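You operate a simulated robot arm through the tools that you are given. There is no shell and no other tool.

You run a simulated robot arm. Do the job below in one go: nothing can be reset, and whatever is moved stays where it is left.

## Task
Count the purple notes twice and clear the display between the counts.
Fine: work at the side desk; leave them in the stacker with the second count showing.

The check looks at the end state, three seconds after you hand in, the way a careful person would. Anything else that was tipped, shoved, dropped, spilled or broken makes it a failure.

## Robot
A 6-joint arm with a four-finger gripper, fixed in place. Base frame: the origin is at the foot of the arm, x ahead of it, y to its left, z up. Lengths are in mm, angles in rad, forces in N, time in s.
With the tool pointing down near the work surface it reaches from about 560 to 880 mm from the base axis. Its first joint turns from -2.897 to 2.897 rad. Payload 3.43 kg.
Tool frame: the origin (TCP) lies between the finger pads and is the grasp point; the fingertips stand 30 mm ahead of it; z points along the fingers, y is the line along which they close. Largest opening 120 mm; the body of the gripper starts 85 mm behind the TCP.
Orientation is that of the tool frame in the base frame, as [roll, pitch, yaw] about the fixed x, y, z axes, in that order (R = Rz(yaw) Ry(pitch) Rx(roll)). With the fingers straight down and closing along the base's y, the tool's x points along the base's -x, its y along +y and its z along -z.

## Interface
- The arm moves only by the tool nudge_tool. Its argument "plan" is a list of rows, each a list of 7 numbers: the shift along the tool's x, y, z in units of 200 mm (1.0 is 200 mm), then the turn, a rotation vector about the tool's x, y, z in units of 90 degrees (1.0 is 90 degrees), then the gripper command, from -1 (shut) to 1 (fully open), values between in proportion. In form: [[x, y, z, ax, ay, az, claw], ...]. A call has 1 to 20 rows; each row is the pose to reach, as a shift and turn from the pose commanded when the call began, along the tool's axes at that moment. A call with a number of a shift or a turn outside -1 to 1 is refused whole. A row lasts 0.2 s, in which the tool goes at most 50 mm and 0.15 rad; a call with a longer step from one row to the next is refused whole, and so is a gripper value outside its range. Where a pose cannot be reached the arm comes as near as it can. A force on the tool above 40 N (or 10 N above the force at the start of the call, whichever is more), or a blocked arm, ends the call early, and 0.2 s more pass. The fingers move at their own pace and stop on an object; they squeeze with about 32 N. The grip force told is the motor's: it shows also when the fingers shut on nothing. Time passes only in rows, and 0.2 s behind the last, so rows that repeat a pose let the fingers close. The reply holds the time, the measured pose of the TCP, the force on the tool along the base axes, the opening and the grip force, in the units named above and with some noise, with the torque about the TCP (base axes, N m) and any sound that the robot's microphone picked up.
- Cameras (640 x 400 px; columns grow to the right, rows downward): "scene" is fixed at [215.1, 643.4, 1329.8]; the picture's right is [-0.85, -0.53, 0.00], its down [-0.27, 0.42, -0.87] and it looks along [0.46, -0.73, -0.50] (base axes); focal length 290 px, centre (320, 200). "wrist" rides on the gripper at [71, -17, -120] in the tool frame; the picture's right is [0.23, 0.97, 0.00], its down [-0.81, 0.19, -0.55] and it looks along [-0.54, 0.13, 0.83] (tool axes); focal length 275 px, centre (320, 200). There is no depth. A picture from a camera that has moved, and an enlarged one, comes with that camera's place and axes in the base frame and with its lens. The place of the scene camera against the robot may be out by one fixed shift of up to 12 mm in any direction.
- grab_frame(camera): a new picture of that camera. It takes no simulated time.
- slide_trunk(by): slides the trunk up (or, below 0, down) by that many mm; the arm rides with it, the base frame stays. It gives what a move gives, with no picture.
- inspect(camera, box): a new picture of the part [left, top, right, bottom] of that camera's present view, enlarged. It takes no simulated time.
- job_done(): hands the job in; it is judged then, once.

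Places have to be worked out from the pictures, the camera data and where the tool is seen. Open the gripper and draw the arm clear of the work before you hand the job in, unless the task says otherwise.

The tools are called after "Call:" as name(argument=value, ...) on one line, values as JSON. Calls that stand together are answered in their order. nudge_tool: Moves the arm, as the interface text tells. Its arguments: {"type":"object","properties":{"plan":{"type":"array","items":{"type":"array","items":{"type":"number"}}}},"required":["plan"]} The other tools are called the same way: slide_trunk (by) slides the trunk up or down; grab_frame (camera) takes a picture; inspect (camera, box) takes an enlarged picture of a part of a camera's view; job_done () hands the job in.

At the start:

```text
t: 0.0
eef_pos: [543.8, -59.1, 1209.0]
ee_rot: [3.141, 0.002, -3.141]
contact_force: [0.5, -0.4, -0.7]
ft_torque: [0.0, -0.04, 0.0]
finger_gap: 120.0
grasp_force: 0.0
trunk travel left (down, up): [-175.0, 365.0]
```

scene: 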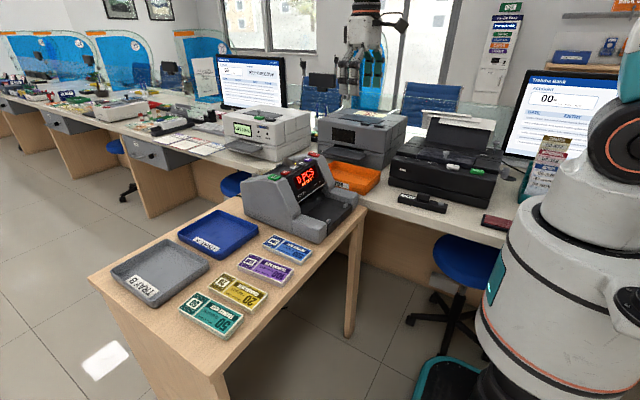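
wrist: 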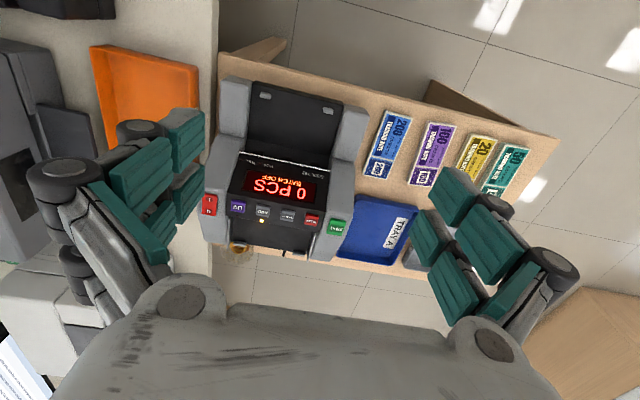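

I'll start by looking closely at the side desk and the note counter from both cameras.

Call:
inspect(camera="scene", box=[230, 140, 370, 250])

Call:
inspect(camera="scene", box=[90, 200, 330, 350])

Call:
inspect(camera="wrist", box=[190, 60, 390, 270])

Call:
inspect(camera="wrist", box=[330, 80, 570, 270])

```text
3.64 times, centred on (300, 195) of scene
camera zoom: at [215.1, 643.4, 1329.8], right [-0.85, -0.53, 0.0], down [-0.27, 0.42, -0.87], along [0.46, -0.73, -0.5], focal length 1054 px, centre (393, 218)
```

zoom: 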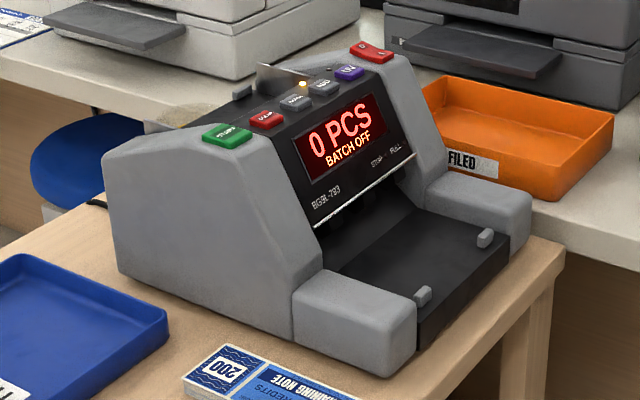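

```text
2.67 times, centred on (210, 275) of scene
camera zoom: at [215.1, 643.4, 1329.8], right [-0.85, -0.53, 0.0], down [-0.27, 0.42, -0.87], along [0.46, -0.73, -0.5], focal length 773 px, centre (613, 0)
```

zoom: 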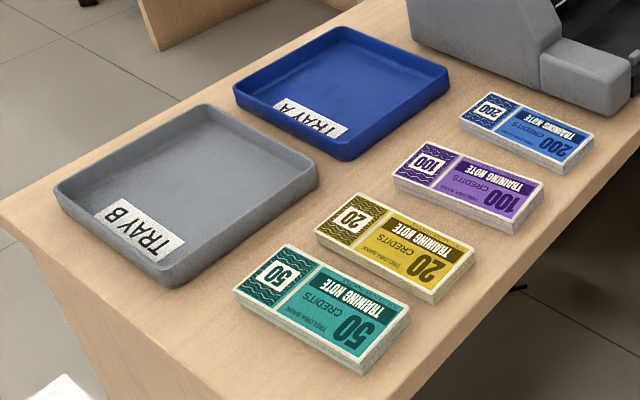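

```text
1.90 times, centred on (290, 165) of wrist
camera zoom: at [473.2, -74.0, 1330.3], right [-0.23, 0.97, 0.0], down [0.81, 0.19, 0.55], along [0.54, 0.13, -0.83], focal length 524 px, centre (377, 267)
```

zoom: 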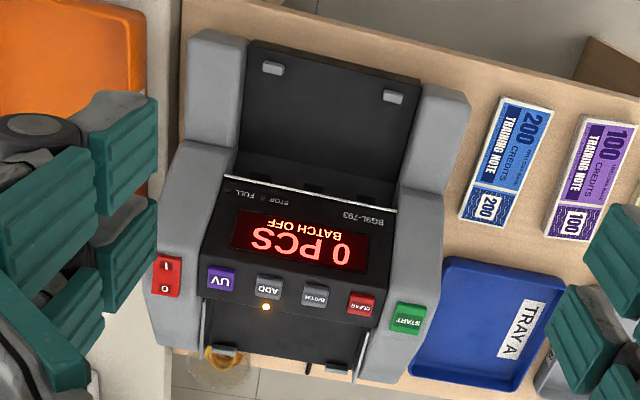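

```text
2.11 times, centred on (450, 175) of wrist
camera zoom: at [473.2, -74.0, 1330.3], right [-0.23, 0.97, 0.0], down [0.81, 0.19, 0.55], along [0.54, 0.13, -0.83], focal length 580 px, centre (46, 253)
```

zoom: 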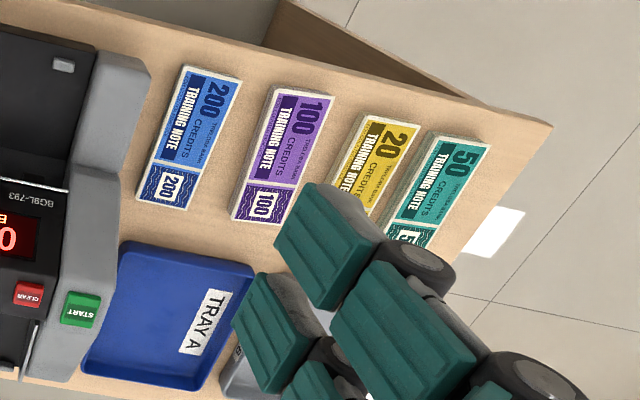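

The counter's display side and stacker face the robot, and the hopper seems to be behind the button panel. I put START near (771, 28, 941) and the purple stack near (700, 205, 780). I'll move forward and up slightly to see the hopper and buttons better.

Call:
nudge_tool(plan=[[-0.17, 0.05, -0.05, 0, 0, 0, 1], [-0.34, 0.1, -0.1, 0, 0, 0, 1], [-0.51, 0.15, -0.15, 0, 0, 0, 1], [-0.68, 0.195, -0.2, 0, 0, 0, 1], [-0.68, 0.195, -0.2, 0, 0, 0, 1]])

Call:
grab_frame(camera="wrist")

```text
t: 1.2
eef_pos: [683.8, -22.0, 1253.6]
ee_rot: [3.141, 0.001, 3.142]
contact_force: [0.1, 0.1, 0.2]
ft_torque: [0.0, -0.01, 0.0]
finger_gap: 120.0
grasp_force: 0.1
trunk travel left (down, up): [-175.0, 365.0]
```

```text
taken
camera wrist: at [613.1, -37.8, 1372.9], right [-0.23, 0.97, 0.0], down [0.81, 0.19, 0.55], along [0.54, 0.13, -0.83], focal length 275 px, centre (320, 200)
```

wrist: 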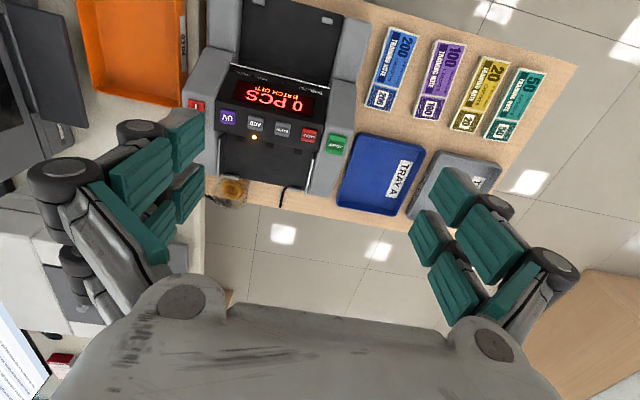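

Now the hopper shows behind the button panel. I'll enlarge the machine and the note stacks.

Call:
inspect(camera="wrist", box=[180, 70, 370, 220])

Call:
inspect(camera="wrist", box=[190, 0, 390, 120])

Call:
inspect(camera="wrist", box=[350, 20, 550, 150])

```text
2.67 times, centred on (275, 145) of wrist
camera zoom: at [613.1, -37.8, 1372.9], right [-0.23, 0.97, 0.0], down [0.81, 0.19, 0.55], along [0.54, 0.13, -0.83], focal length 734 px, centre (440, 347)
```

zoom: 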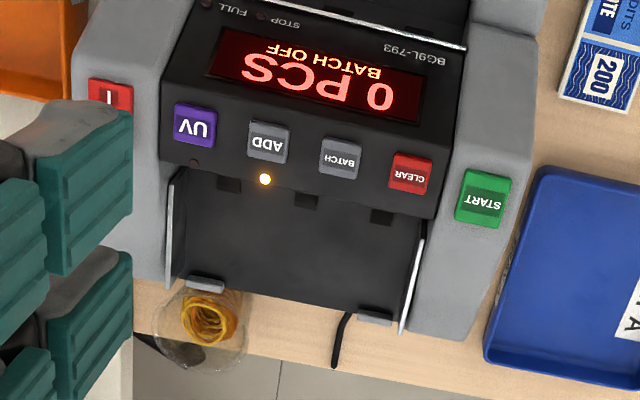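

```text
3.20 times, centred on (290, 60) of wrist
camera zoom: at [613.1, -37.8, 1372.9], right [-0.23, 0.97, 0.0], down [0.81, 0.19, 0.55], along [0.54, 0.13, -0.83], focal length 881 px, centre (416, 648)
```

zoom: 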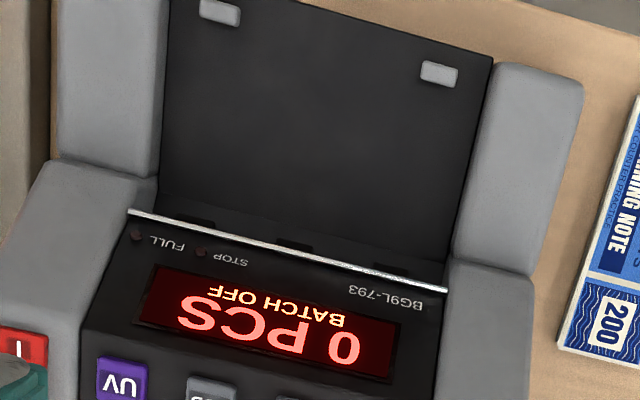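

```text
3.08 times, centred on (450, 85) of wrist
camera zoom: at [613.1, -37.8, 1372.9], right [-0.23, 0.97, 0.0], down [0.81, 0.19, 0.55], along [0.54, 0.13, -0.83], focal length 847 px, centre (-80, 554)
```

zoom: 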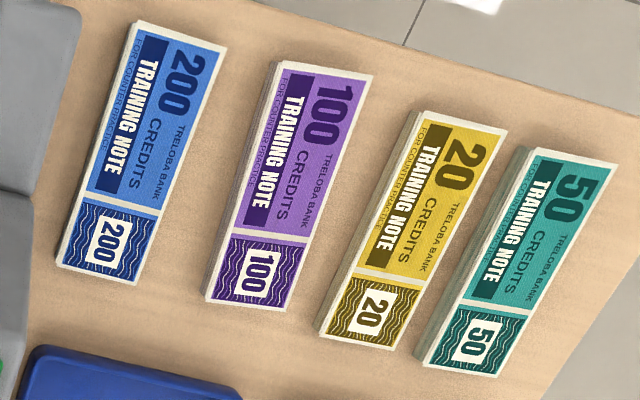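

START comes out near (783, 31, 927), and the hopper's rear tabs near x≈920. The purple stack is about 150 x 62 mm, centred around (668, 227), with its long side roughly along x. I'll move further out to view the hopper more from above.

Call:
nudge_tool(plan=[[-0.2, -0.05, 0, 0, 0, 0, 1], [-0.4, -0.1, 0, 0, 0, 0, 1], [-0.55, -0.15, 0, 0, 0, 0, 1], [-0.55, -0.15, 0, 0, 0, 0, 1]])

Call:
grab_frame(camera="wrist")

Call:
inspect(camera="wrist", box=[200, 0, 400, 160])

Call:
grab_frame(camera="scene")

```text
t: 2.2
eef_pos: [791.3, -49.7, 1252.2]
ee_rot: [3.141, -0.001, -3.141]
contact_force: [-0.1, -0.2, -0.6]
ft_torque: [0.0, 0.02, 0.02]
finger_gap: 120.0
grasp_force: 0.0
trunk travel left (down, up): [-175.0, 365.0]
```

```text
taken
camera wrist: at [720.3, -65.1, 1371.8], right [-0.23, 0.97, 0.0], down [0.81, 0.19, 0.55], along [0.54, 0.13, -0.83], focal length 275 px, centre (320, 200)
```

wrist: 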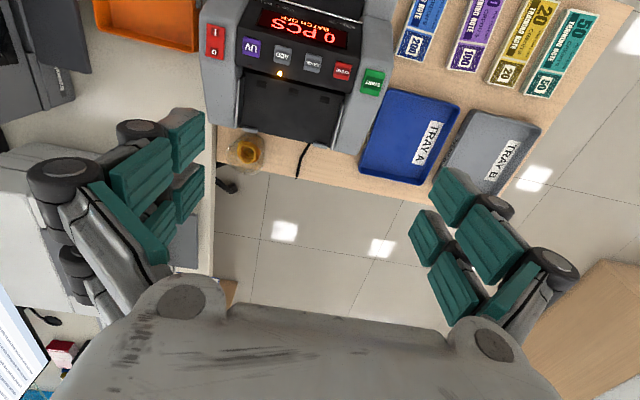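

```text
2.50 times, centred on (300, 80) of wrist
camera zoom: at [720.3, -65.1, 1371.8], right [-0.23, 0.97, 0.0], down [0.81, 0.19, 0.55], along [0.54, 0.13, -0.83], focal length 688 px, centre (370, 500)
```

zoom: 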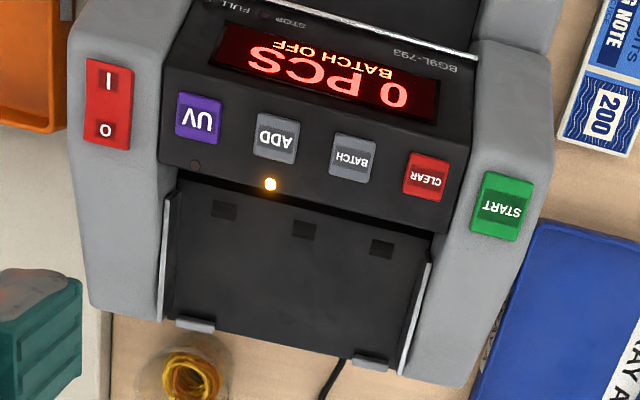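

```text
taken
```

scene: 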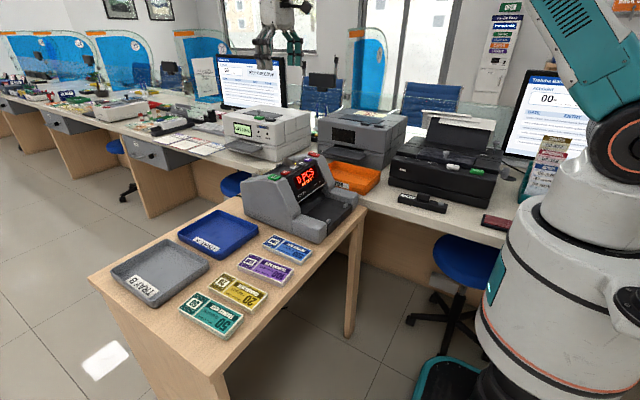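

Using views 1 and 3, START is at about (779, 30, 932), CLEAR at (776, -18, 932), and the hopper bed is near z 870 between x≈810 and 915, centred on y≈-84. Next I'll move over toward the purple stack for a close look.

Call:
nudge_tool(plan=[[0.1, 0.14, 0.12, 0, 0, 0, 1], [0.2, 0.28, 0.24, 0, 0, 0, 1], [0.3, 0.42, 0.36, 0, 0, 0, 1], [0.4, 0.56, 0.48, 0, 0, 0, 1], [0.5, 0.7, 0.6, 0, 0, 0, 1], [0.615, 0.85, 0.72, 0, 0, 0, 1], [0.615, 0.95, 0.8, 0, 0, 0, 1], [0.615, 0.95, 0.8, 0, 0, 0, 1]])

Call:
grab_frame(camera="wrist")

Call:
inspect(camera="wrist", box=[210, 0, 430, 150])

```text
t: 4.0
eef_pos: [667.9, 142.9, 1092.6]
ee_rot: [3.141, 0.0, 3.141]
contact_force: [-0.2, 0.1, -0.6]
ft_torque: [-0.02, 0.04, 0.0]
finger_gap: 119.9
grasp_force: 0.1
trunk travel left (down, up): [-175.0, 365.0]
```

```text
taken
camera wrist: at [596.8, 126.4, 1213.0], right [-0.23, 0.97, 0.0], down [0.81, 0.19, 0.55], along [0.54, 0.13, -0.83], focal length 275 px, centre (320, 200)
```

wrist: 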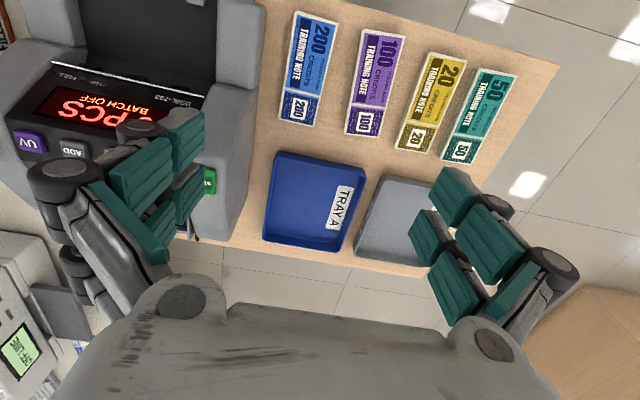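

```text
2.67 times, centred on (320, 75) of wrist
camera zoom: at [596.8, 126.4, 1213.0], right [-0.23, 0.97, 0.0], down [0.81, 0.19, 0.55], along [0.54, 0.13, -0.83], focal length 734 px, centre (320, 533)
```

zoom: 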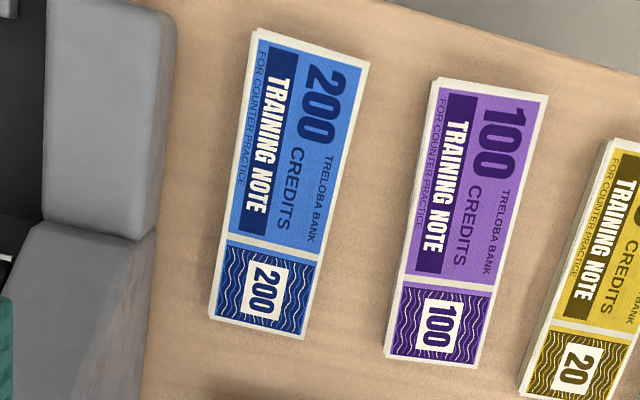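

From this view the purple stack's centre is near (667, 225). It is yawed about +6°, about 148 x 56 mm, with its top near z≈770, and it has more than 30 mm of clearance to the blue and yellow stacks. I'll lower the tool over it with matching yaw and a narrower opening for a close measurement.

Call:
nudge_tool(plan=[[0, 0.1, 0.18, 0, 0, -0.0167, 0.8], [0, 0.2, 0.36, 0, 0, -0.0333, 0.6], [0, 0.3, 0.54, 0, 0, -0.05, 0.5], [0, 0.4, 0.72, 0, 0, -0.0667, 0.4], [0.003, 0.412, 0.9, 0, 0, -0.0667, 0.4], [0.003, 0.412, 1.0, 0, 0, -0.0667, 0.4], [0.003, 0.412, 1.0, 0, 0, -0.0667, 0.4]])

Call:
grab_frame(camera="wrist")

Call:
grab_frame(camera="scene")

```text
t: 5.6
eef_pos: [666.1, 225.2, 892.9]
ee_rot: [3.141, 0.0, -3.036]
contact_force: [0.0, 0.0, 0.4]
ft_torque: [-0.01, 0.01, -0.01]
finger_gap: 84.2
grasp_force: 0.0
trunk travel left (down, up): [-175.0, 365.0]
```

```text
taken
camera wrist: at [597.1, 201.3, 1011.9], right [-0.33, 0.94, 0.0], down [0.79, 0.28, 0.55], along [0.52, 0.18, -0.83], focal length 275 px, centre (320, 200)
```

wrist: 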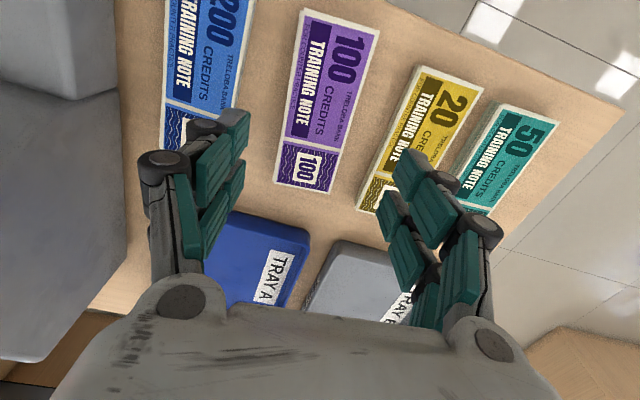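

```text
taken
```

scene: 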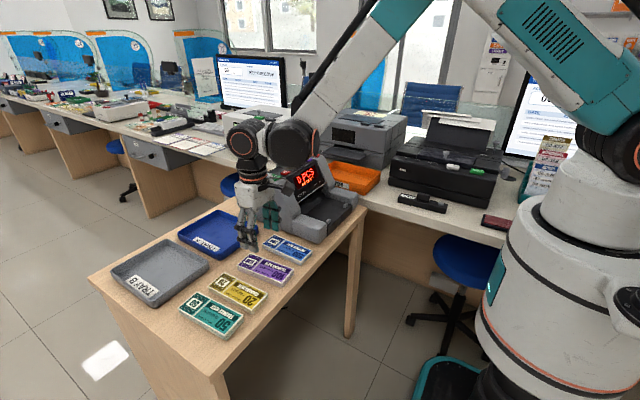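

The tool is now above the stack with yaw +6°. I'll enlarge the view to refine the stack's position and height.

Call:
inspect(camera="wrist", box=[180, 0, 420, 200])

Call:
inspect(camera="scene", box=[210, 140, 350, 300])

```text
2.00 times, centred on (300, 100) of wrist
camera zoom: at [597.1, 201.3, 1011.9], right [-0.33, 0.94, 0.0], down [0.79, 0.28, 0.55], along [0.52, 0.18, -0.83], focal length 551 px, centre (360, 400)
```

zoom: 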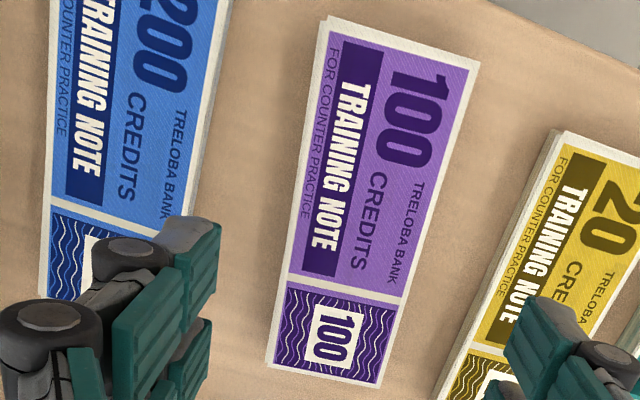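

```text
2.50 times, centred on (280, 220) of scene
camera zoom: at [215.1, 643.4, 1329.8], right [-0.85, -0.53, 0.0], down [-0.27, 0.42, -0.87], along [0.46, -0.73, -0.5], focal length 725 px, centre (420, 150)
```

zoom: 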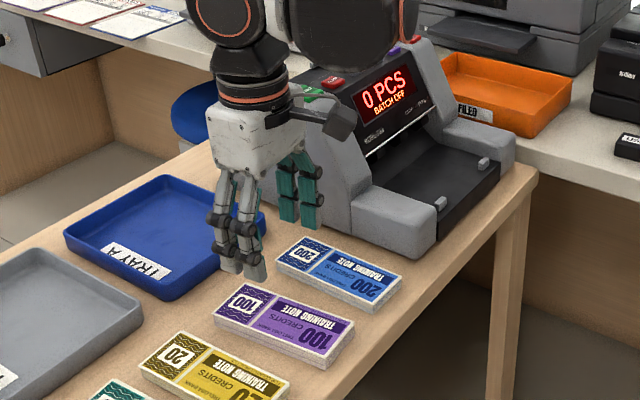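

The refined stack centre is about (668, 226) with its top at z≈766 and yaw about 5.5°. I'll descend so the fingertips straddle it, then feel for the desk in small steps.

Call:
nudge_tool(plan=[[-0.009, 0.002, 0.12, 0, 0, 0.005, 0.4], [-0.009, 0.002, 0.24, 0, 0, 0.005, 0.4], [-0.009, 0.002, 0.36, 0, 0, 0.005, 0.4], [-0.009, 0.002, 0.45, 0, 0, 0.005, 0.4], [-0.009, 0.002, 0.45, 0, 0, 0.005, 0.4]])

Call:
grab_frame(camera="wrist")

Call:
inspect(camera="scene", box=[210, 190, 330, 310])

```text
t: 6.8
eef_pos: [667.8, 222.9, 799.6]
ee_rot: [-3.14, 0.0, -3.044]
contact_force: [0.6, 0.2, 0.9]
ft_torque: [0.01, 0.0, 0.03]
finger_gap: 84.0
grasp_force: 0.0
trunk travel left (down, up): [-175.0, 365.0]
```

```text
taken
camera wrist: at [599.2, 200.6, 919.8], right [-0.32, 0.95, 0.0], down [0.79, 0.27, 0.55], along [0.52, 0.18, -0.83], focal length 275 px, centre (320, 200)
```

wrist: 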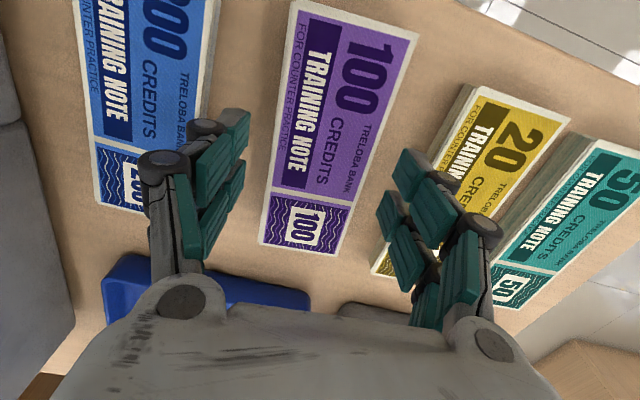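

```text
3.33 times, centred on (270, 250) of scene
camera zoom: at [215.1, 643.4, 1329.8], right [-0.85, -0.53, 0.0], down [-0.27, 0.42, -0.87], along [0.46, -0.73, -0.5], focal length 966 px, centre (487, 33)
```

zoom: 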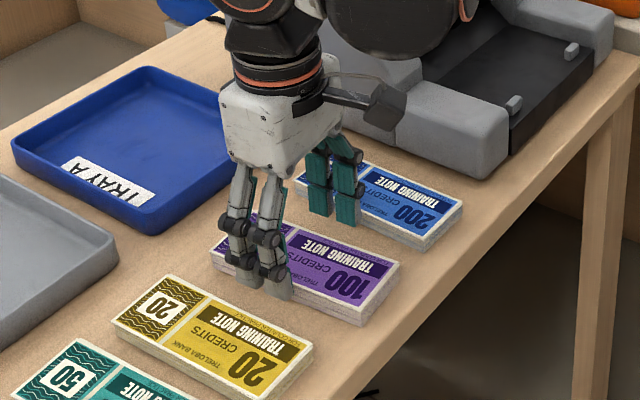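

The fingertips straddle the stack with the tool roughly centred. I'll enlarge this close view to check the centring and height before going lower.

Call:
inspect(camera="wrist", box=[220, 0, 440, 260])

Call:
inspect(camera="scene", box=[240, 225, 310, 290])

```text
1.54 times, centred on (330, 130) of wrist
camera zoom: at [599.2, 200.6, 919.8], right [-0.32, 0.95, 0.0], down [0.79, 0.27, 0.55], along [0.52, 0.18, -0.83], focal length 424 px, centre (305, 308)
```

zoom: 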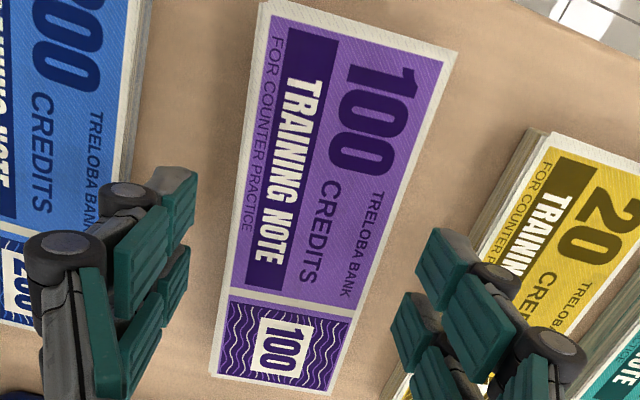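

```text
6.15 times, centred on (275, 258) of scene
camera zoom: at [215.1, 643.4, 1329.8], right [-0.85, -0.53, 0.0], down [-0.27, 0.42, -0.87], along [0.46, -0.73, -0.5], focal length 1784 px, centre (597, -154)
```

zoom: 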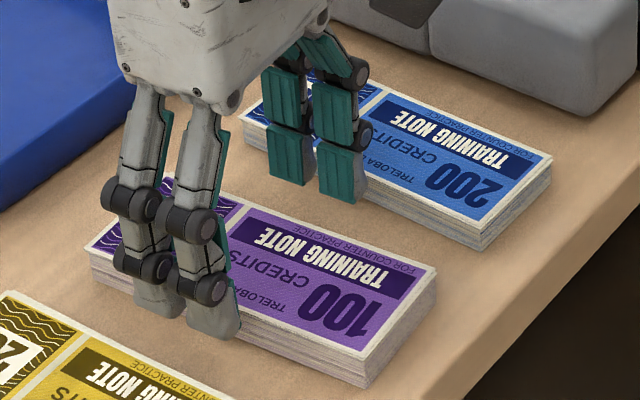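

The top comes out at z≈767 and the thickness at about 16 mm, so the desk should be near 750. I'll shift about 2 mm in +y and step down slowly, watching the force.

Call:
nudge_tool(plan=[[-0.005, 0.01, 0.02, 0, 0, 0, 0.4], [-0.005, 0.01, 0.04, 0, 0, 0, 0.4], [-0.005, 0.01, 0.06, 0, 0, 0, 0.4], [-0.005, 0.01, 0.07, 0, 0, 0, 0.4], [-0.005, 0.01, 0.07, 0, 0, 0, 0.4]])

```text
t: 8.0
eef_pos: [668.8, 226.7, 785.5]
ee_rot: [-3.141, 0.0, -3.045]
contact_force: [-0.5, -0.4, -0.1]
ft_torque: [-0.01, -0.01, -0.01]
finger_gap: 84.2
grasp_force: 0.0
trunk travel left (down, up): [-175.0, 365.0]
```

No contact yet with the tips at about 755. I'll go down a little more.

Call:
nudge_tool(plan=[[0, 0, 0.005, 0, 0, 0, 0.4], [0, 0, 0.01, 0, 0, 0, 0.4], [0, 0, 0.01, 0, 0, 0, 0.4]])

```text
t: 8.8
eef_pos: [669.5, 226.5, 784.3]
ee_rot: [3.141, 0.001, -3.043]
contact_force: [0.3, -0.5, 0.4]
ft_torque: [0.02, 0.02, -0.01]
finger_gap: 84.1
grasp_force: 0.0
trunk travel left (down, up): [-175.0, 365.0]
```

Call:
inspect(camera="scene", box=[240, 225, 310, 290])

Call:
nudge_tool(plan=[[0, 0, 0.005, 0, 0, 0, 0.4], [0, 0, 0.01, 0, 0, 0, 0.4], [0, 0, 0.01, 0, 0, 0, 0.4]])

```text
6.15 times, centred on (275, 258) of scene
camera zoom: at [215.1, 643.4, 1329.8], right [-0.85, -0.53, 0.0], down [-0.27, 0.42, -0.87], along [0.46, -0.73, -0.5], focal length 1784 px, centre (597, -154)
```

zoom: 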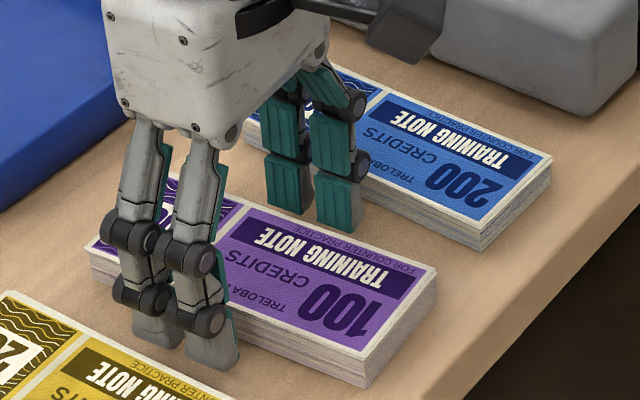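

```text
t: 9.6
eef_pos: [669.0, 226.5, 782.5]
ee_rot: [3.141, 0.0, -3.043]
contact_force: [0.4, -0.3, -0.2]
ft_torque: [0.0, 0.0, 0.0]
finger_gap: 83.9
grasp_force: 0.1
trunk travel left (down, up): [-175.0, 365.0]
```

Still no contact with the tips at about 752.5, so I'll take one more small step before closing.

Call:
nudge_tool(plan=[[0, 0, 0.004, 0, 0, 0, 0.4], [0, 0, 0.008, 0, 0, 0, 0.4], [0, 0, 0.008, 0, 0, 0, 0.4]])

```text
t: 10.4
eef_pos: [668.5, 226.1, 780.4]
ee_rot: [-3.14, 0.0, -3.044]
contact_force: [0.0, 0.2, -0.1]
ft_torque: [-0.01, -0.04, 0.02]
finger_gap: 83.8
grasp_force: 0.1
trunk travel left (down, up): [-175.0, 365.0]
```

The tips are at about 750.5 with no contact, low enough to hold most of the stack's thickness. Closing the gripper on the stack now.

Call:
nudge_tool(plan=[[0, 0, 0, 0, 0, 0, 0.1], [0, 0, 0, 0, 0, 0, -0.1], [0, 0, 0, 0, 0, 0, -0.3], [0, 0, 0, 0, 0, 0, -1], [0, 0, 0, 0, 0, 0, -1]])

Call:
grab_frame(camera="wrist")

Call:
inspect(camera="scene", box=[230, 215, 320, 300])

```text
t: 11.6
eef_pos: [667.7, 226.3, 780.1]
ee_rot: [3.141, 0.001, -3.046]
contact_force: [0.6, -0.9, 1.0]
ft_torque: [-0.02, 0.12, 0.02]
finger_gap: 59.4
grasp_force: 31.9
trunk travel left (down, up): [-175.0, 365.0]
```

```text
taken
camera wrist: at [598.9, 203.1, 900.7], right [-0.32, 0.95, 0.0], down [0.79, 0.27, 0.55], along [0.52, 0.18, -0.83], focal length 275 px, centre (320, 200)
```

wrist: 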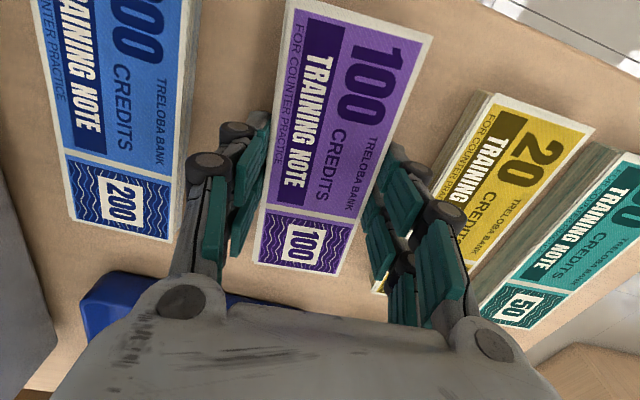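

```text
4.71 times, centred on (275, 258) of scene
camera zoom: at [215.1, 643.4, 1329.8], right [-0.85, -0.53, 0.0], down [-0.27, 0.42, -0.87], along [0.46, -0.73, -0.5], focal length 1364 px, centre (532, -71)
```

zoom: 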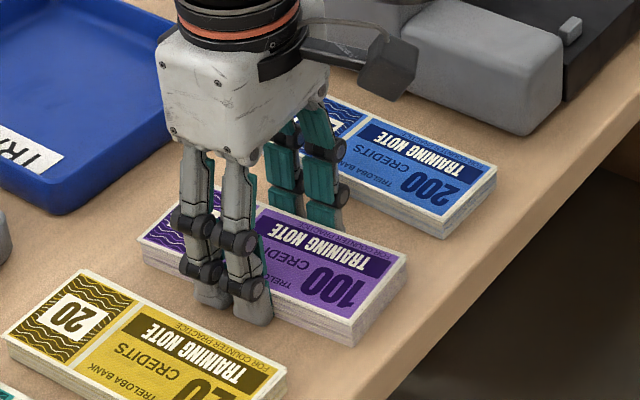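

It's gripped at 59.4 mm with full force. I'll lift straight up slowly at first.

Call:
nudge_tool(plan=[[0, 0, -0.02, 0, 0, 0, -1], [0, 0, -0.06, 0, 0, 0, -1], [0, 0, -0.15, 0, 0, 0, -1], [0, 0, -0.3, 0, 0, 0, -1], [0, 0, -0.5, 0, 0, 0, -1], [0, 0, -0.7, 0, 0, 0, -1], [0, 0, -0.9, 0, 0, 0, -1], [0, 0, -1.0, 0, 0, 0, -1], [0, 0, -1.0, 0, 0, 0, -1]])

Call:
grab_frame(camera="wrist")

Call:
grab_frame(camera="scene")

```text
t: 13.6
eef_pos: [671.3, 227.7, 980.6]
ee_rot: [-3.141, 0.0, -3.043]
contact_force: [-0.7, -0.7, -1.9]
ft_torque: [0.0, -0.04, 0.01]
finger_gap: 59.4
grasp_force: 31.7
trunk travel left (down, up): [-175.0, 365.0]
```

```text
taken
camera wrist: at [602.7, 204.6, 1100.2], right [-0.32, 0.95, 0.0], down [0.79, 0.27, 0.55], along [0.52, 0.18, -0.83], focal length 275 px, centre (320, 200)
```

wrist: 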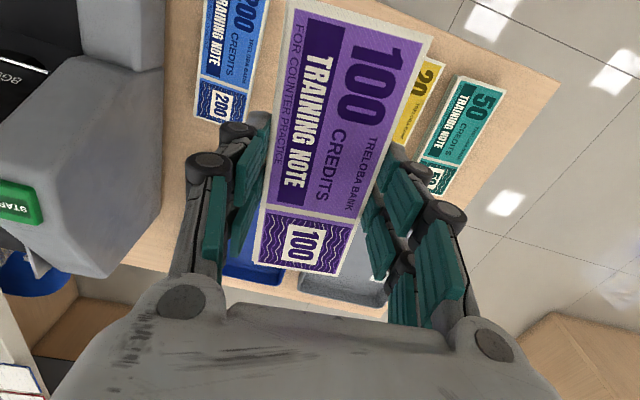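

```text
taken
```

scene: 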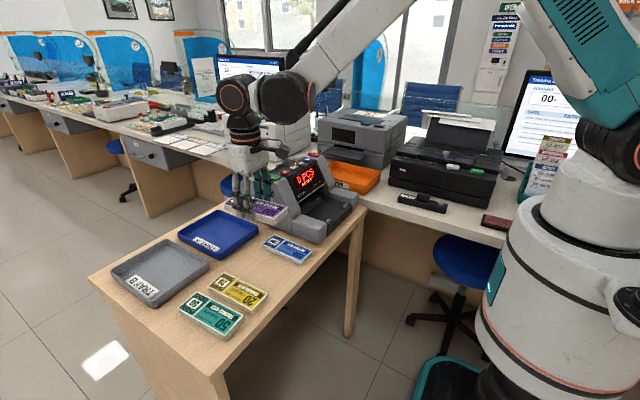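

The stack is lifted level, with a load of about 1.9 N. I'll raise it further and turn it about +84.5° so its long side lies along y, while moving part of the way toward the hopper.

Call:
nudge_tool(plan=[[-0.0, -0.0, -0.1, 0, 0, -0.05, -1], [-0.0, -0.0, -0.25, 0, 0, -0.14, -1], [-0.05, -0.1, -0.25, 0, 0, -0.23, -1], [-0.1, -0.2, -0.25, 0, 0, -0.32, -1], [-0.15, -0.3, -0.25, 0, 0, -0.41, -1], [-0.2, -0.4, -0.25, 0, 0, -0.5, -1], [-0.25, -0.5, -0.25, 0, 0, -0.59, -1], [-0.3, -0.6, -0.25, 0, 0, -0.68, -1], [-0.34, -0.7, -0.25, 0, 0, -0.77, -1], [-0.37, -0.778, -0.25, 0, 0, -0.86, -1], [-0.37, -0.778, -0.25, 0, 0, -0.938, -1], [-0.37, -0.778, -0.25, 0, 0, -0.938, -1]])

Call:
grab_frame(camera="wrist")

Call:
grab_frame(camera="scene")

```text
t: 16.2
eef_pos: [757.8, 79.5, 1030.6]
ee_rot: [-3.141, 0.0, -1.569]
contact_force: [0.7, -0.4, -1.0]
ft_torque: [-0.04, -0.02, 0.0]
finger_gap: 59.3
grasp_force: 32.1
trunk travel left (down, up): [-175.0, 365.0]
```

```text
taken
camera wrist: at [775.4, 7.6, 1150.3], right [-0.97, -0.23, 0.0], down [-0.19, 0.81, 0.55], along [-0.13, 0.54, -0.83], focal length 275 px, centre (320, 200)
```

wrist: 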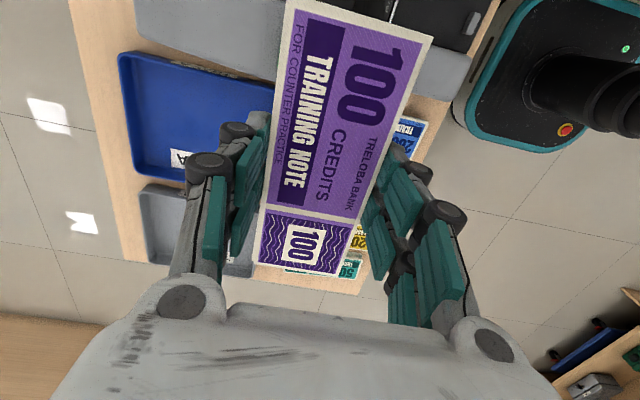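

```text
taken
```

scene: 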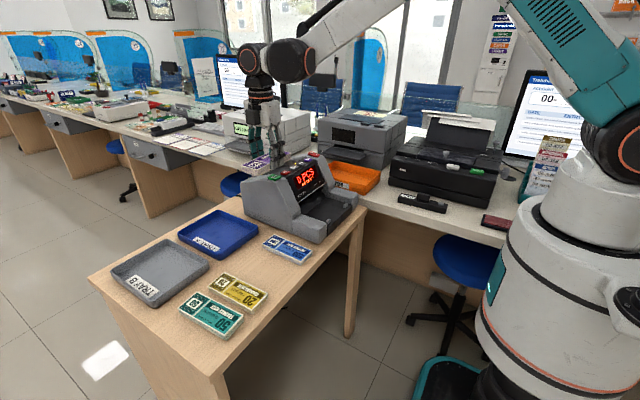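

The stack's long side is now along y (yaw -90°). I'll move over the hopper to a hover at about (868, -84, 1030).

Call:
nudge_tool(plan=[[0.16, -0.11, 0, 0, 0, 0, -1], [0.32, -0.22, 0, 0, 0, 0, -1], [0.48, -0.33, 0, 0, 0, 0, -1], [0.65, -0.44, 0, 0, 0, 0, -1], [0.8175, -0.551, 0, 0, 0, 0, -1], [0.8175, -0.551, 0, 0, 0, 0, -1]])

Call:
grab_frame(camera="wrist")

Call:
inspect(camera="scene", box=[220, 80, 380, 240])

```text
t: 17.6
eef_pos: [866.3, -82.6, 1028.7]
ee_rot: [-3.141, -0.001, -1.571]
contact_force: [0.3, -0.9, -1.7]
ft_torque: [0.0, -0.03, 0.01]
finger_gap: 59.6
grasp_force: 31.7
trunk travel left (down, up): [-175.0, 365.0]
```

```text
taken
camera wrist: at [883.0, -154.2, 1148.7], right [-0.97, -0.23, 0.0], down [-0.19, 0.81, 0.55], along [-0.13, 0.54, -0.83], focal length 275 px, centre (320, 200)
```

wrist: 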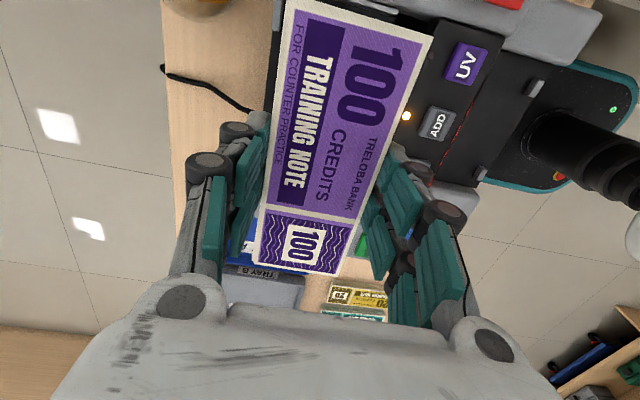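

```text
2.50 times, centred on (300, 160) of scene
camera zoom: at [215.1, 643.4, 1329.8], right [-0.85, -0.53, 0.0], down [-0.27, 0.42, -0.87], along [0.46, -0.73, -0.5], focal length 725 px, centre (370, 300)
```

zoom: 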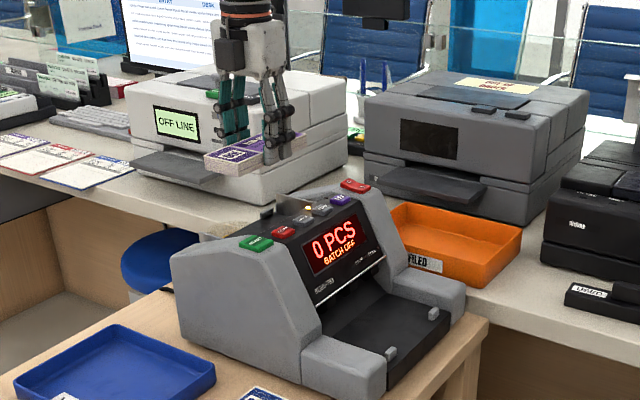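

The hover is over the hopper at (866, -83) and the stack fits between the side guides. I'll nudge back slightly and descend to about 15 mm above the bed.

Call:
nudge_tool(plan=[[0.007, -0.0135, 0.1, 0, 0, 0, -1], [0.007, -0.0135, 0.25, 0, 0, 0, -1], [0.007, -0.0135, 0.4, 0, 0, 0, -1], [0.007, -0.0135, 0.48, 0, 0, 0, -1], [0.007, -0.0135, 0.54, 0, 0, 0, -1], [0.007, -0.0135, 0.54, 0, 0, 0, -1]])

Call:
grab_frame(camera="wrist")

Call:
inspect(camera="scene", box=[240, 100, 360, 220])

```text
t: 19.0
eef_pos: [871.2, -86.3, 923.4]
ee_rot: [3.141, 0.001, -1.57]
contact_force: [-0.4, -0.7, -1.6]
ft_torque: [-0.01, 0.01, -0.01]
finger_gap: 59.5
grasp_force: 31.7
trunk travel left (down, up): [-175.0, 365.0]
```

```text
taken
camera wrist: at [888.4, -156.5, 1042.7], right [-0.97, -0.23, 0.0], down [-0.19, 0.81, 0.55], along [-0.13, 0.54, -0.83], focal length 275 px, centre (320, 200)
```

wrist: 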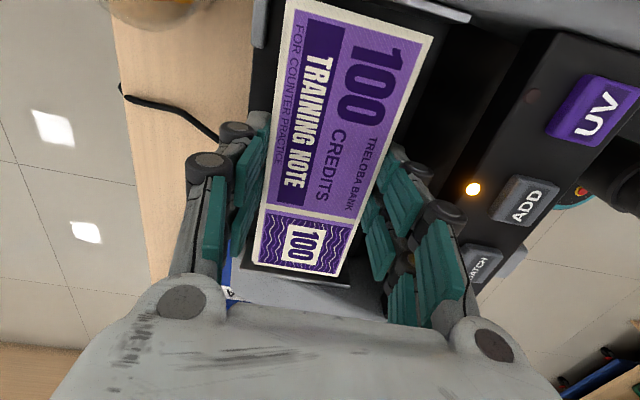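

```text
3.33 times, centred on (300, 160) of scene
camera zoom: at [215.1, 643.4, 1329.8], right [-0.85, -0.53, 0.0], down [-0.27, 0.42, -0.87], along [0.46, -0.73, -0.5], focal length 966 px, centre (387, 333)
```

zoom: 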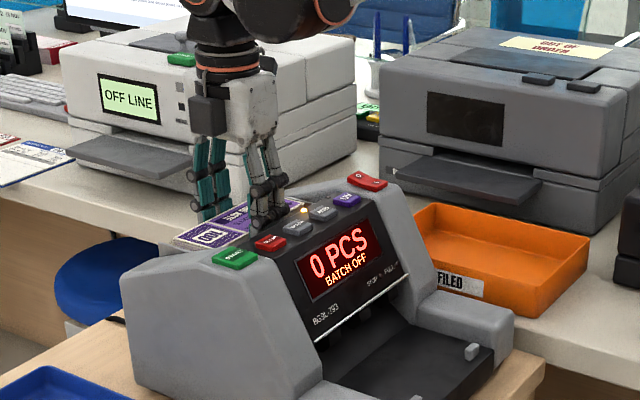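

Call:
inspect(camera="wrist", box=[210, 0, 500, 300])

```text
1.33 times, centred on (355, 150) of wrist
camera zoom: at [888.4, -156.5, 1042.7], right [-0.97, -0.23, 0.0], down [-0.19, 0.81, 0.55], along [-0.13, 0.54, -0.83], focal length 367 px, centre (273, 267)
```

zoom: 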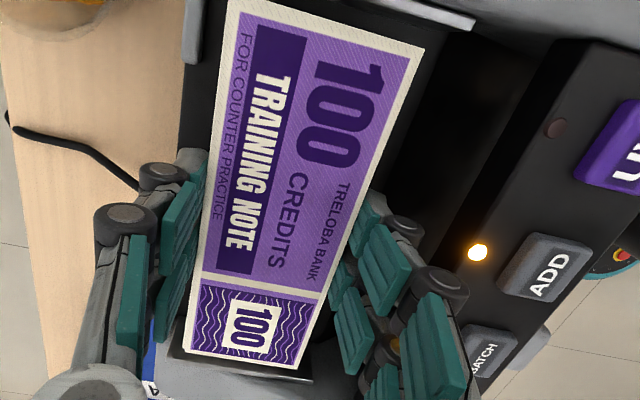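

The panel's rear edge is at x≈804, so the front finger has about 35 mm of room. I'll continue down in small steps, feeling for contact with the bed.

Call:
nudge_tool(plan=[[0, 0.012, 0.015, 0, 0, 0, -1], [0, 0.012, 0.03, 0, 0, 0, -1], [0, 0.012, 0.045, 0, 0, 0, -1], [0, 0.012, 0.06, 0, 0, 0, -1], [0, 0.012, 0.07, 0, 0, 0, -1], [0, 0.012, 0.07, 0, 0, 0, -1]])

```text
t: 20.4
eef_pos: [868.8, -86.7, 908.7]
ee_rot: [-3.14, 0.0, -1.573]
contact_force: [-0.2, -0.6, -0.8]
ft_torque: [-0.03, -0.02, 0.01]
finger_gap: 59.1
grasp_force: 32.1
trunk travel left (down, up): [-175.0, 365.0]
```

Call:
nudge_tool(plan=[[0, 0, 0.0075, 0, 0, 0, -1], [0, 0, 0.015, 0, 0, 0, -1], [0, 0, 0.015, 0, 0, 0, -1]])

Call:
inspect(camera="wrist", box=[210, 0, 500, 300])

```text
t: 21.2
eef_pos: [868.5, -85.4, 906.1]
ee_rot: [3.141, 0.0, -1.569]
contact_force: [2.8, 0.4, 6.6]
ft_torque: [0.08, -0.02, -0.02]
finger_gap: 59.5
grasp_force: 32.1
trunk travel left (down, up): [-175.0, 365.0]
```

```text
1.33 times, centred on (355, 150) of wrist
camera zoom: at [885.7, -157.3, 1025.7], right [-0.97, -0.23, 0.0], down [-0.19, 0.81, 0.55], along [-0.13, 0.54, -0.83], focal length 367 px, centre (273, 267)
```

zoom: 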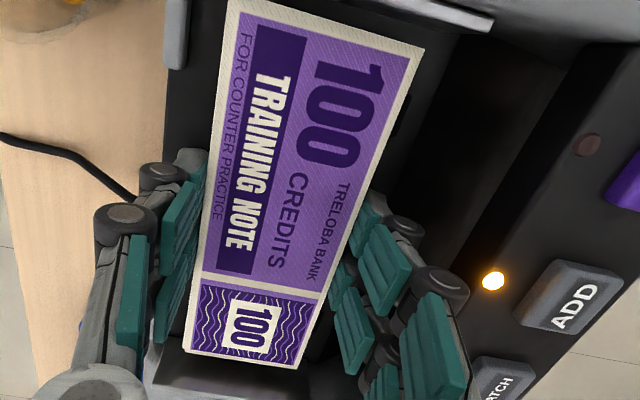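

The stack has touched the hopper bed (about 6.6 N upward). I'll open the gripper a little, to about 72 mm, to release it there.

Call:
nudge_tool(plan=[[0, 0, 0, 0, 0, 0, 0.05], [0, 0, 0, 0, 0, 0, 0.12], [0, 0, 0, 0, 0, 0, 0.2], [0, 0, 0, 0, 0, 0, 0.2]])

Call:
inspect(camera="wrist", box=[210, 0, 500, 300])

```text
t: 22.2
eef_pos: [868.3, -86.7, 905.4]
ee_rot: [-3.141, -0.001, -1.571]
contact_force: [0.8, 0.6, -1.2]
ft_torque: [0.0, -0.01, 0.0]
finger_gap: 72.0
grasp_force: 0.1
trunk travel left (down, up): [-175.0, 365.0]
```

```text
1.33 times, centred on (355, 150) of wrist
camera zoom: at [885.9, -157.5, 1025.1], right [-0.97, -0.23, 0.0], down [-0.19, 0.81, 0.55], along [-0.13, 0.54, -0.83], focal length 367 px, centre (273, 267)
```

zoom: 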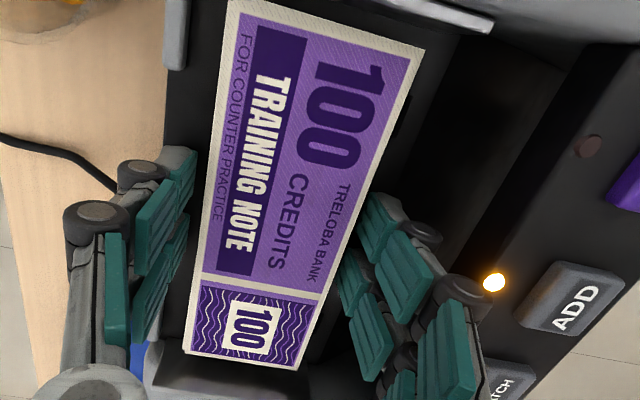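

The stack is released and sitting still. I'll raise the gripper straight up, clear of the machine.

Call:
nudge_tool(plan=[[0, 0, -0.03, 0, 0, 0, 0.2], [0, 0, -0.1, 0, 0, 0, 0.2], [0, 0, -0.25, 0, 0, 0, 0.2], [0, 0, -0.45, 0, 0, 0, 0.2], [0, 0, -0.65, 0, 0, 0, 0.2], [0, 0, -0.65, 0, 0, 0, 0.2]])

Call:
grab_frame(camera="wrist")

Call:
inspect(camera="scene", box=[230, 130, 370, 250])

```text
t: 23.6
eef_pos: [870.1, -85.5, 1036.9]
ee_rot: [-3.14, -0.001, -1.57]
contact_force: [-0.3, 0.5, -0.1]
ft_torque: [0.02, -0.01, -0.04]
finger_gap: 72.1
grasp_force: 0.1
trunk travel left (down, up): [-175.0, 365.0]
```

```text
taken
camera wrist: at [886.8, -156.0, 1156.6], right [-0.97, -0.23, 0.0], down [-0.19, 0.81, 0.55], along [-0.13, 0.54, -0.83], focal length 275 px, centre (320, 200)
```

wrist: 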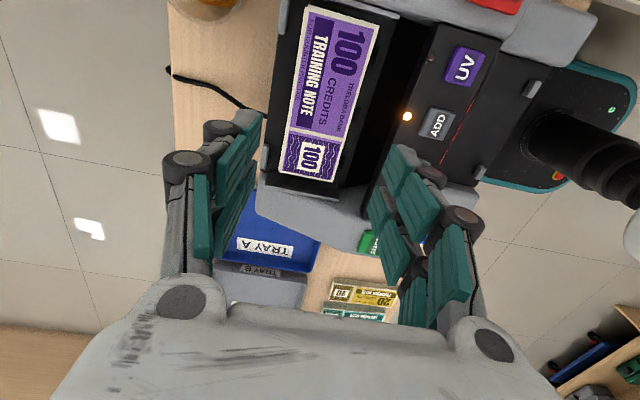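

```text
3.33 times, centred on (300, 190) of scene
camera zoom: at [215.1, 643.4, 1329.8], right [-0.85, -0.53, 0.0], down [-0.27, 0.42, -0.87], along [0.46, -0.73, -0.5], focal length 966 px, centre (387, 233)
```

zoom: 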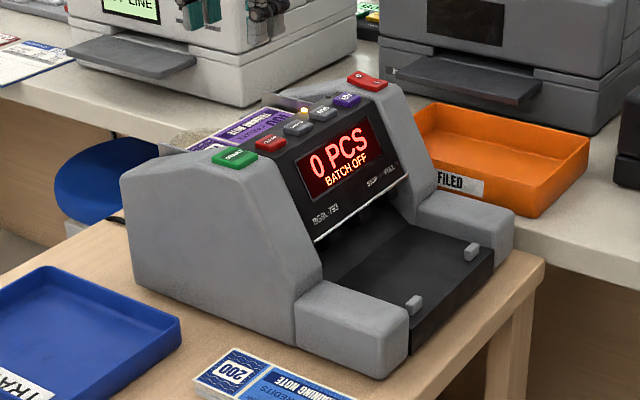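

Call:
inspect(camera="wrist", box=[240, 0, 500, 220])

```text
1.82 times, centred on (370, 110) of wrist
camera zoom: at [886.8, -156.0, 1156.6], right [-0.97, -0.23, 0.0], down [-0.19, 0.81, 0.55], along [-0.13, 0.54, -0.83], focal length 500 px, centre (229, 364)
```

zoom: 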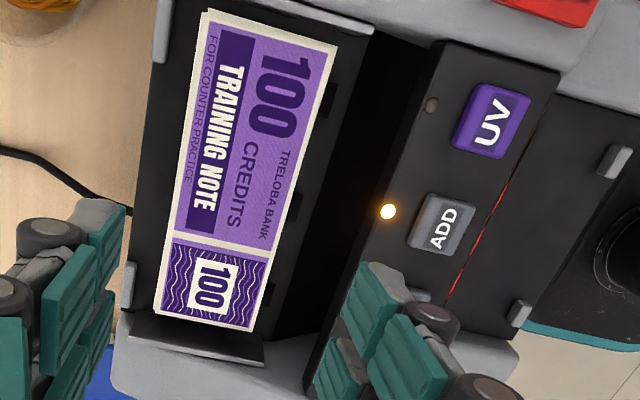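

The stack lies well inside the hopper, centred between the guides. Next I'll close the fingers, turn the tool back to yaw π so the narrow side faces the neighbouring buttons, and hover above START.

Call:
nudge_tool(plan=[[-0.05, 0.04, 0, 0, 0, 0.09, -0.2], [-0.1, 0.08, 0, 0, 0, 0.18, -0.6], [-0.15, 0.12, 0, 0, 0, 0.27, -1], [-0.2, 0.16, 0, 0, 0, 0.36, -1], [-0.25, 0.2, 0, 0, 0, 0.45, -1], [-0.3, 0.24, 0, 0, 0, 0.54, -1], [-0.36, 0.28, 0, 0, 0, 0.63, -1], [-0.42, 0.33, 0, 0, 0, 0.72, -1], [-0.48, 0.38, 0, 0, 0, 0.81, -1], [-0.54, 0.43, 0, 0, 0, 0.9, -1], [-0.5775, 0.455, 0, 0, 0, 0.99, -1], [-0.5775, 0.455, 0, 0, 0, 1.0, -1], [-0.5775, 0.455, 0, 0, 0, 1.0, -1]])

Call:
grab_frame(camera="wrist")

Call:
inspect(camera="scene", box=[230, 100, 370, 230])

```text
t: 26.4
eef_pos: [775.9, 28.9, 1035.2]
ee_rot: [3.141, 0.0, 3.141]
contact_force: [-0.5, 0.4, -0.3]
ft_torque: [0.0, -0.01, -0.01]
finger_gap: 0.0
grasp_force: 32.4
trunk travel left (down, up): [-175.0, 365.0]
```

```text
taken
camera wrist: at [705.2, 12.8, 1156.3], right [-0.23, 0.97, 0.0], down [0.81, 0.19, 0.55], along [0.54, 0.13, -0.83], focal length 275 px, centre (320, 200)
```

wrist: 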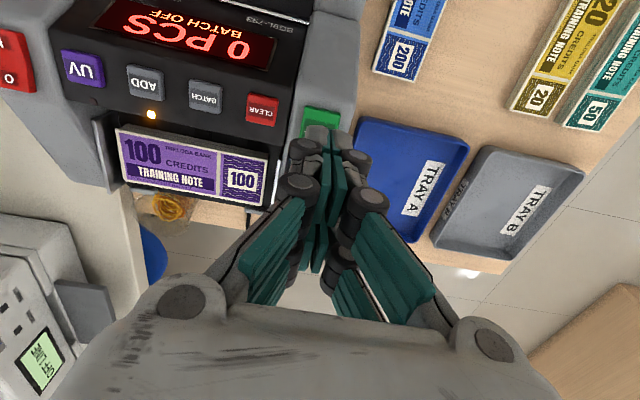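

```text
3.08 times, centred on (300, 165) of scene
camera zoom: at [215.1, 643.4, 1329.8], right [-0.85, -0.53, 0.0], down [-0.27, 0.42, -0.87], along [0.46, -0.73, -0.5], focal length 892 px, centre (382, 308)
```

zoom: 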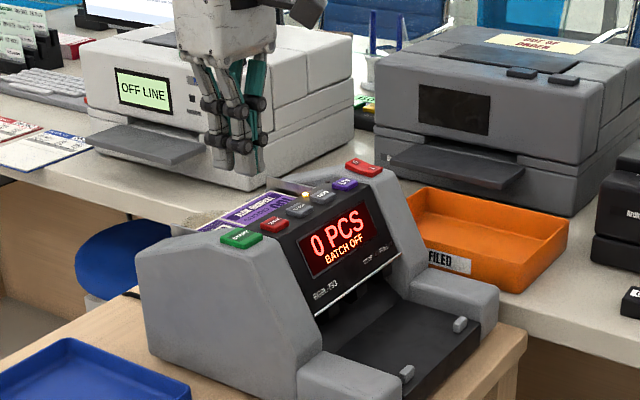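

Call:
inspect(camera="wrist", box=[220, 70, 400, 220])

```text
2.67 times, centred on (310, 145) of wrist
camera zoom: at [705.2, 12.8, 1156.3], right [-0.23, 0.97, 0.0], down [0.81, 0.19, 0.55], along [0.54, 0.13, -0.83], focal length 734 px, centre (347, 347)
```

zoom: 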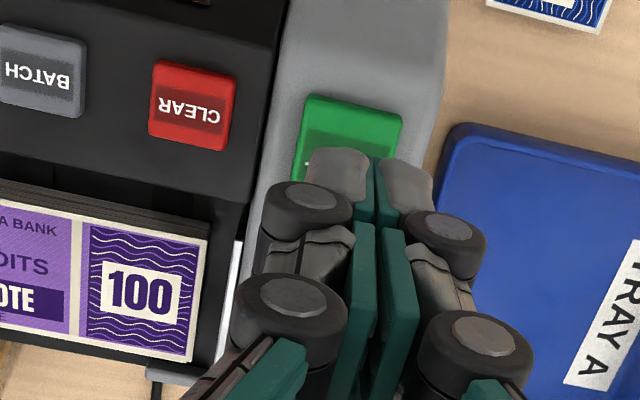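

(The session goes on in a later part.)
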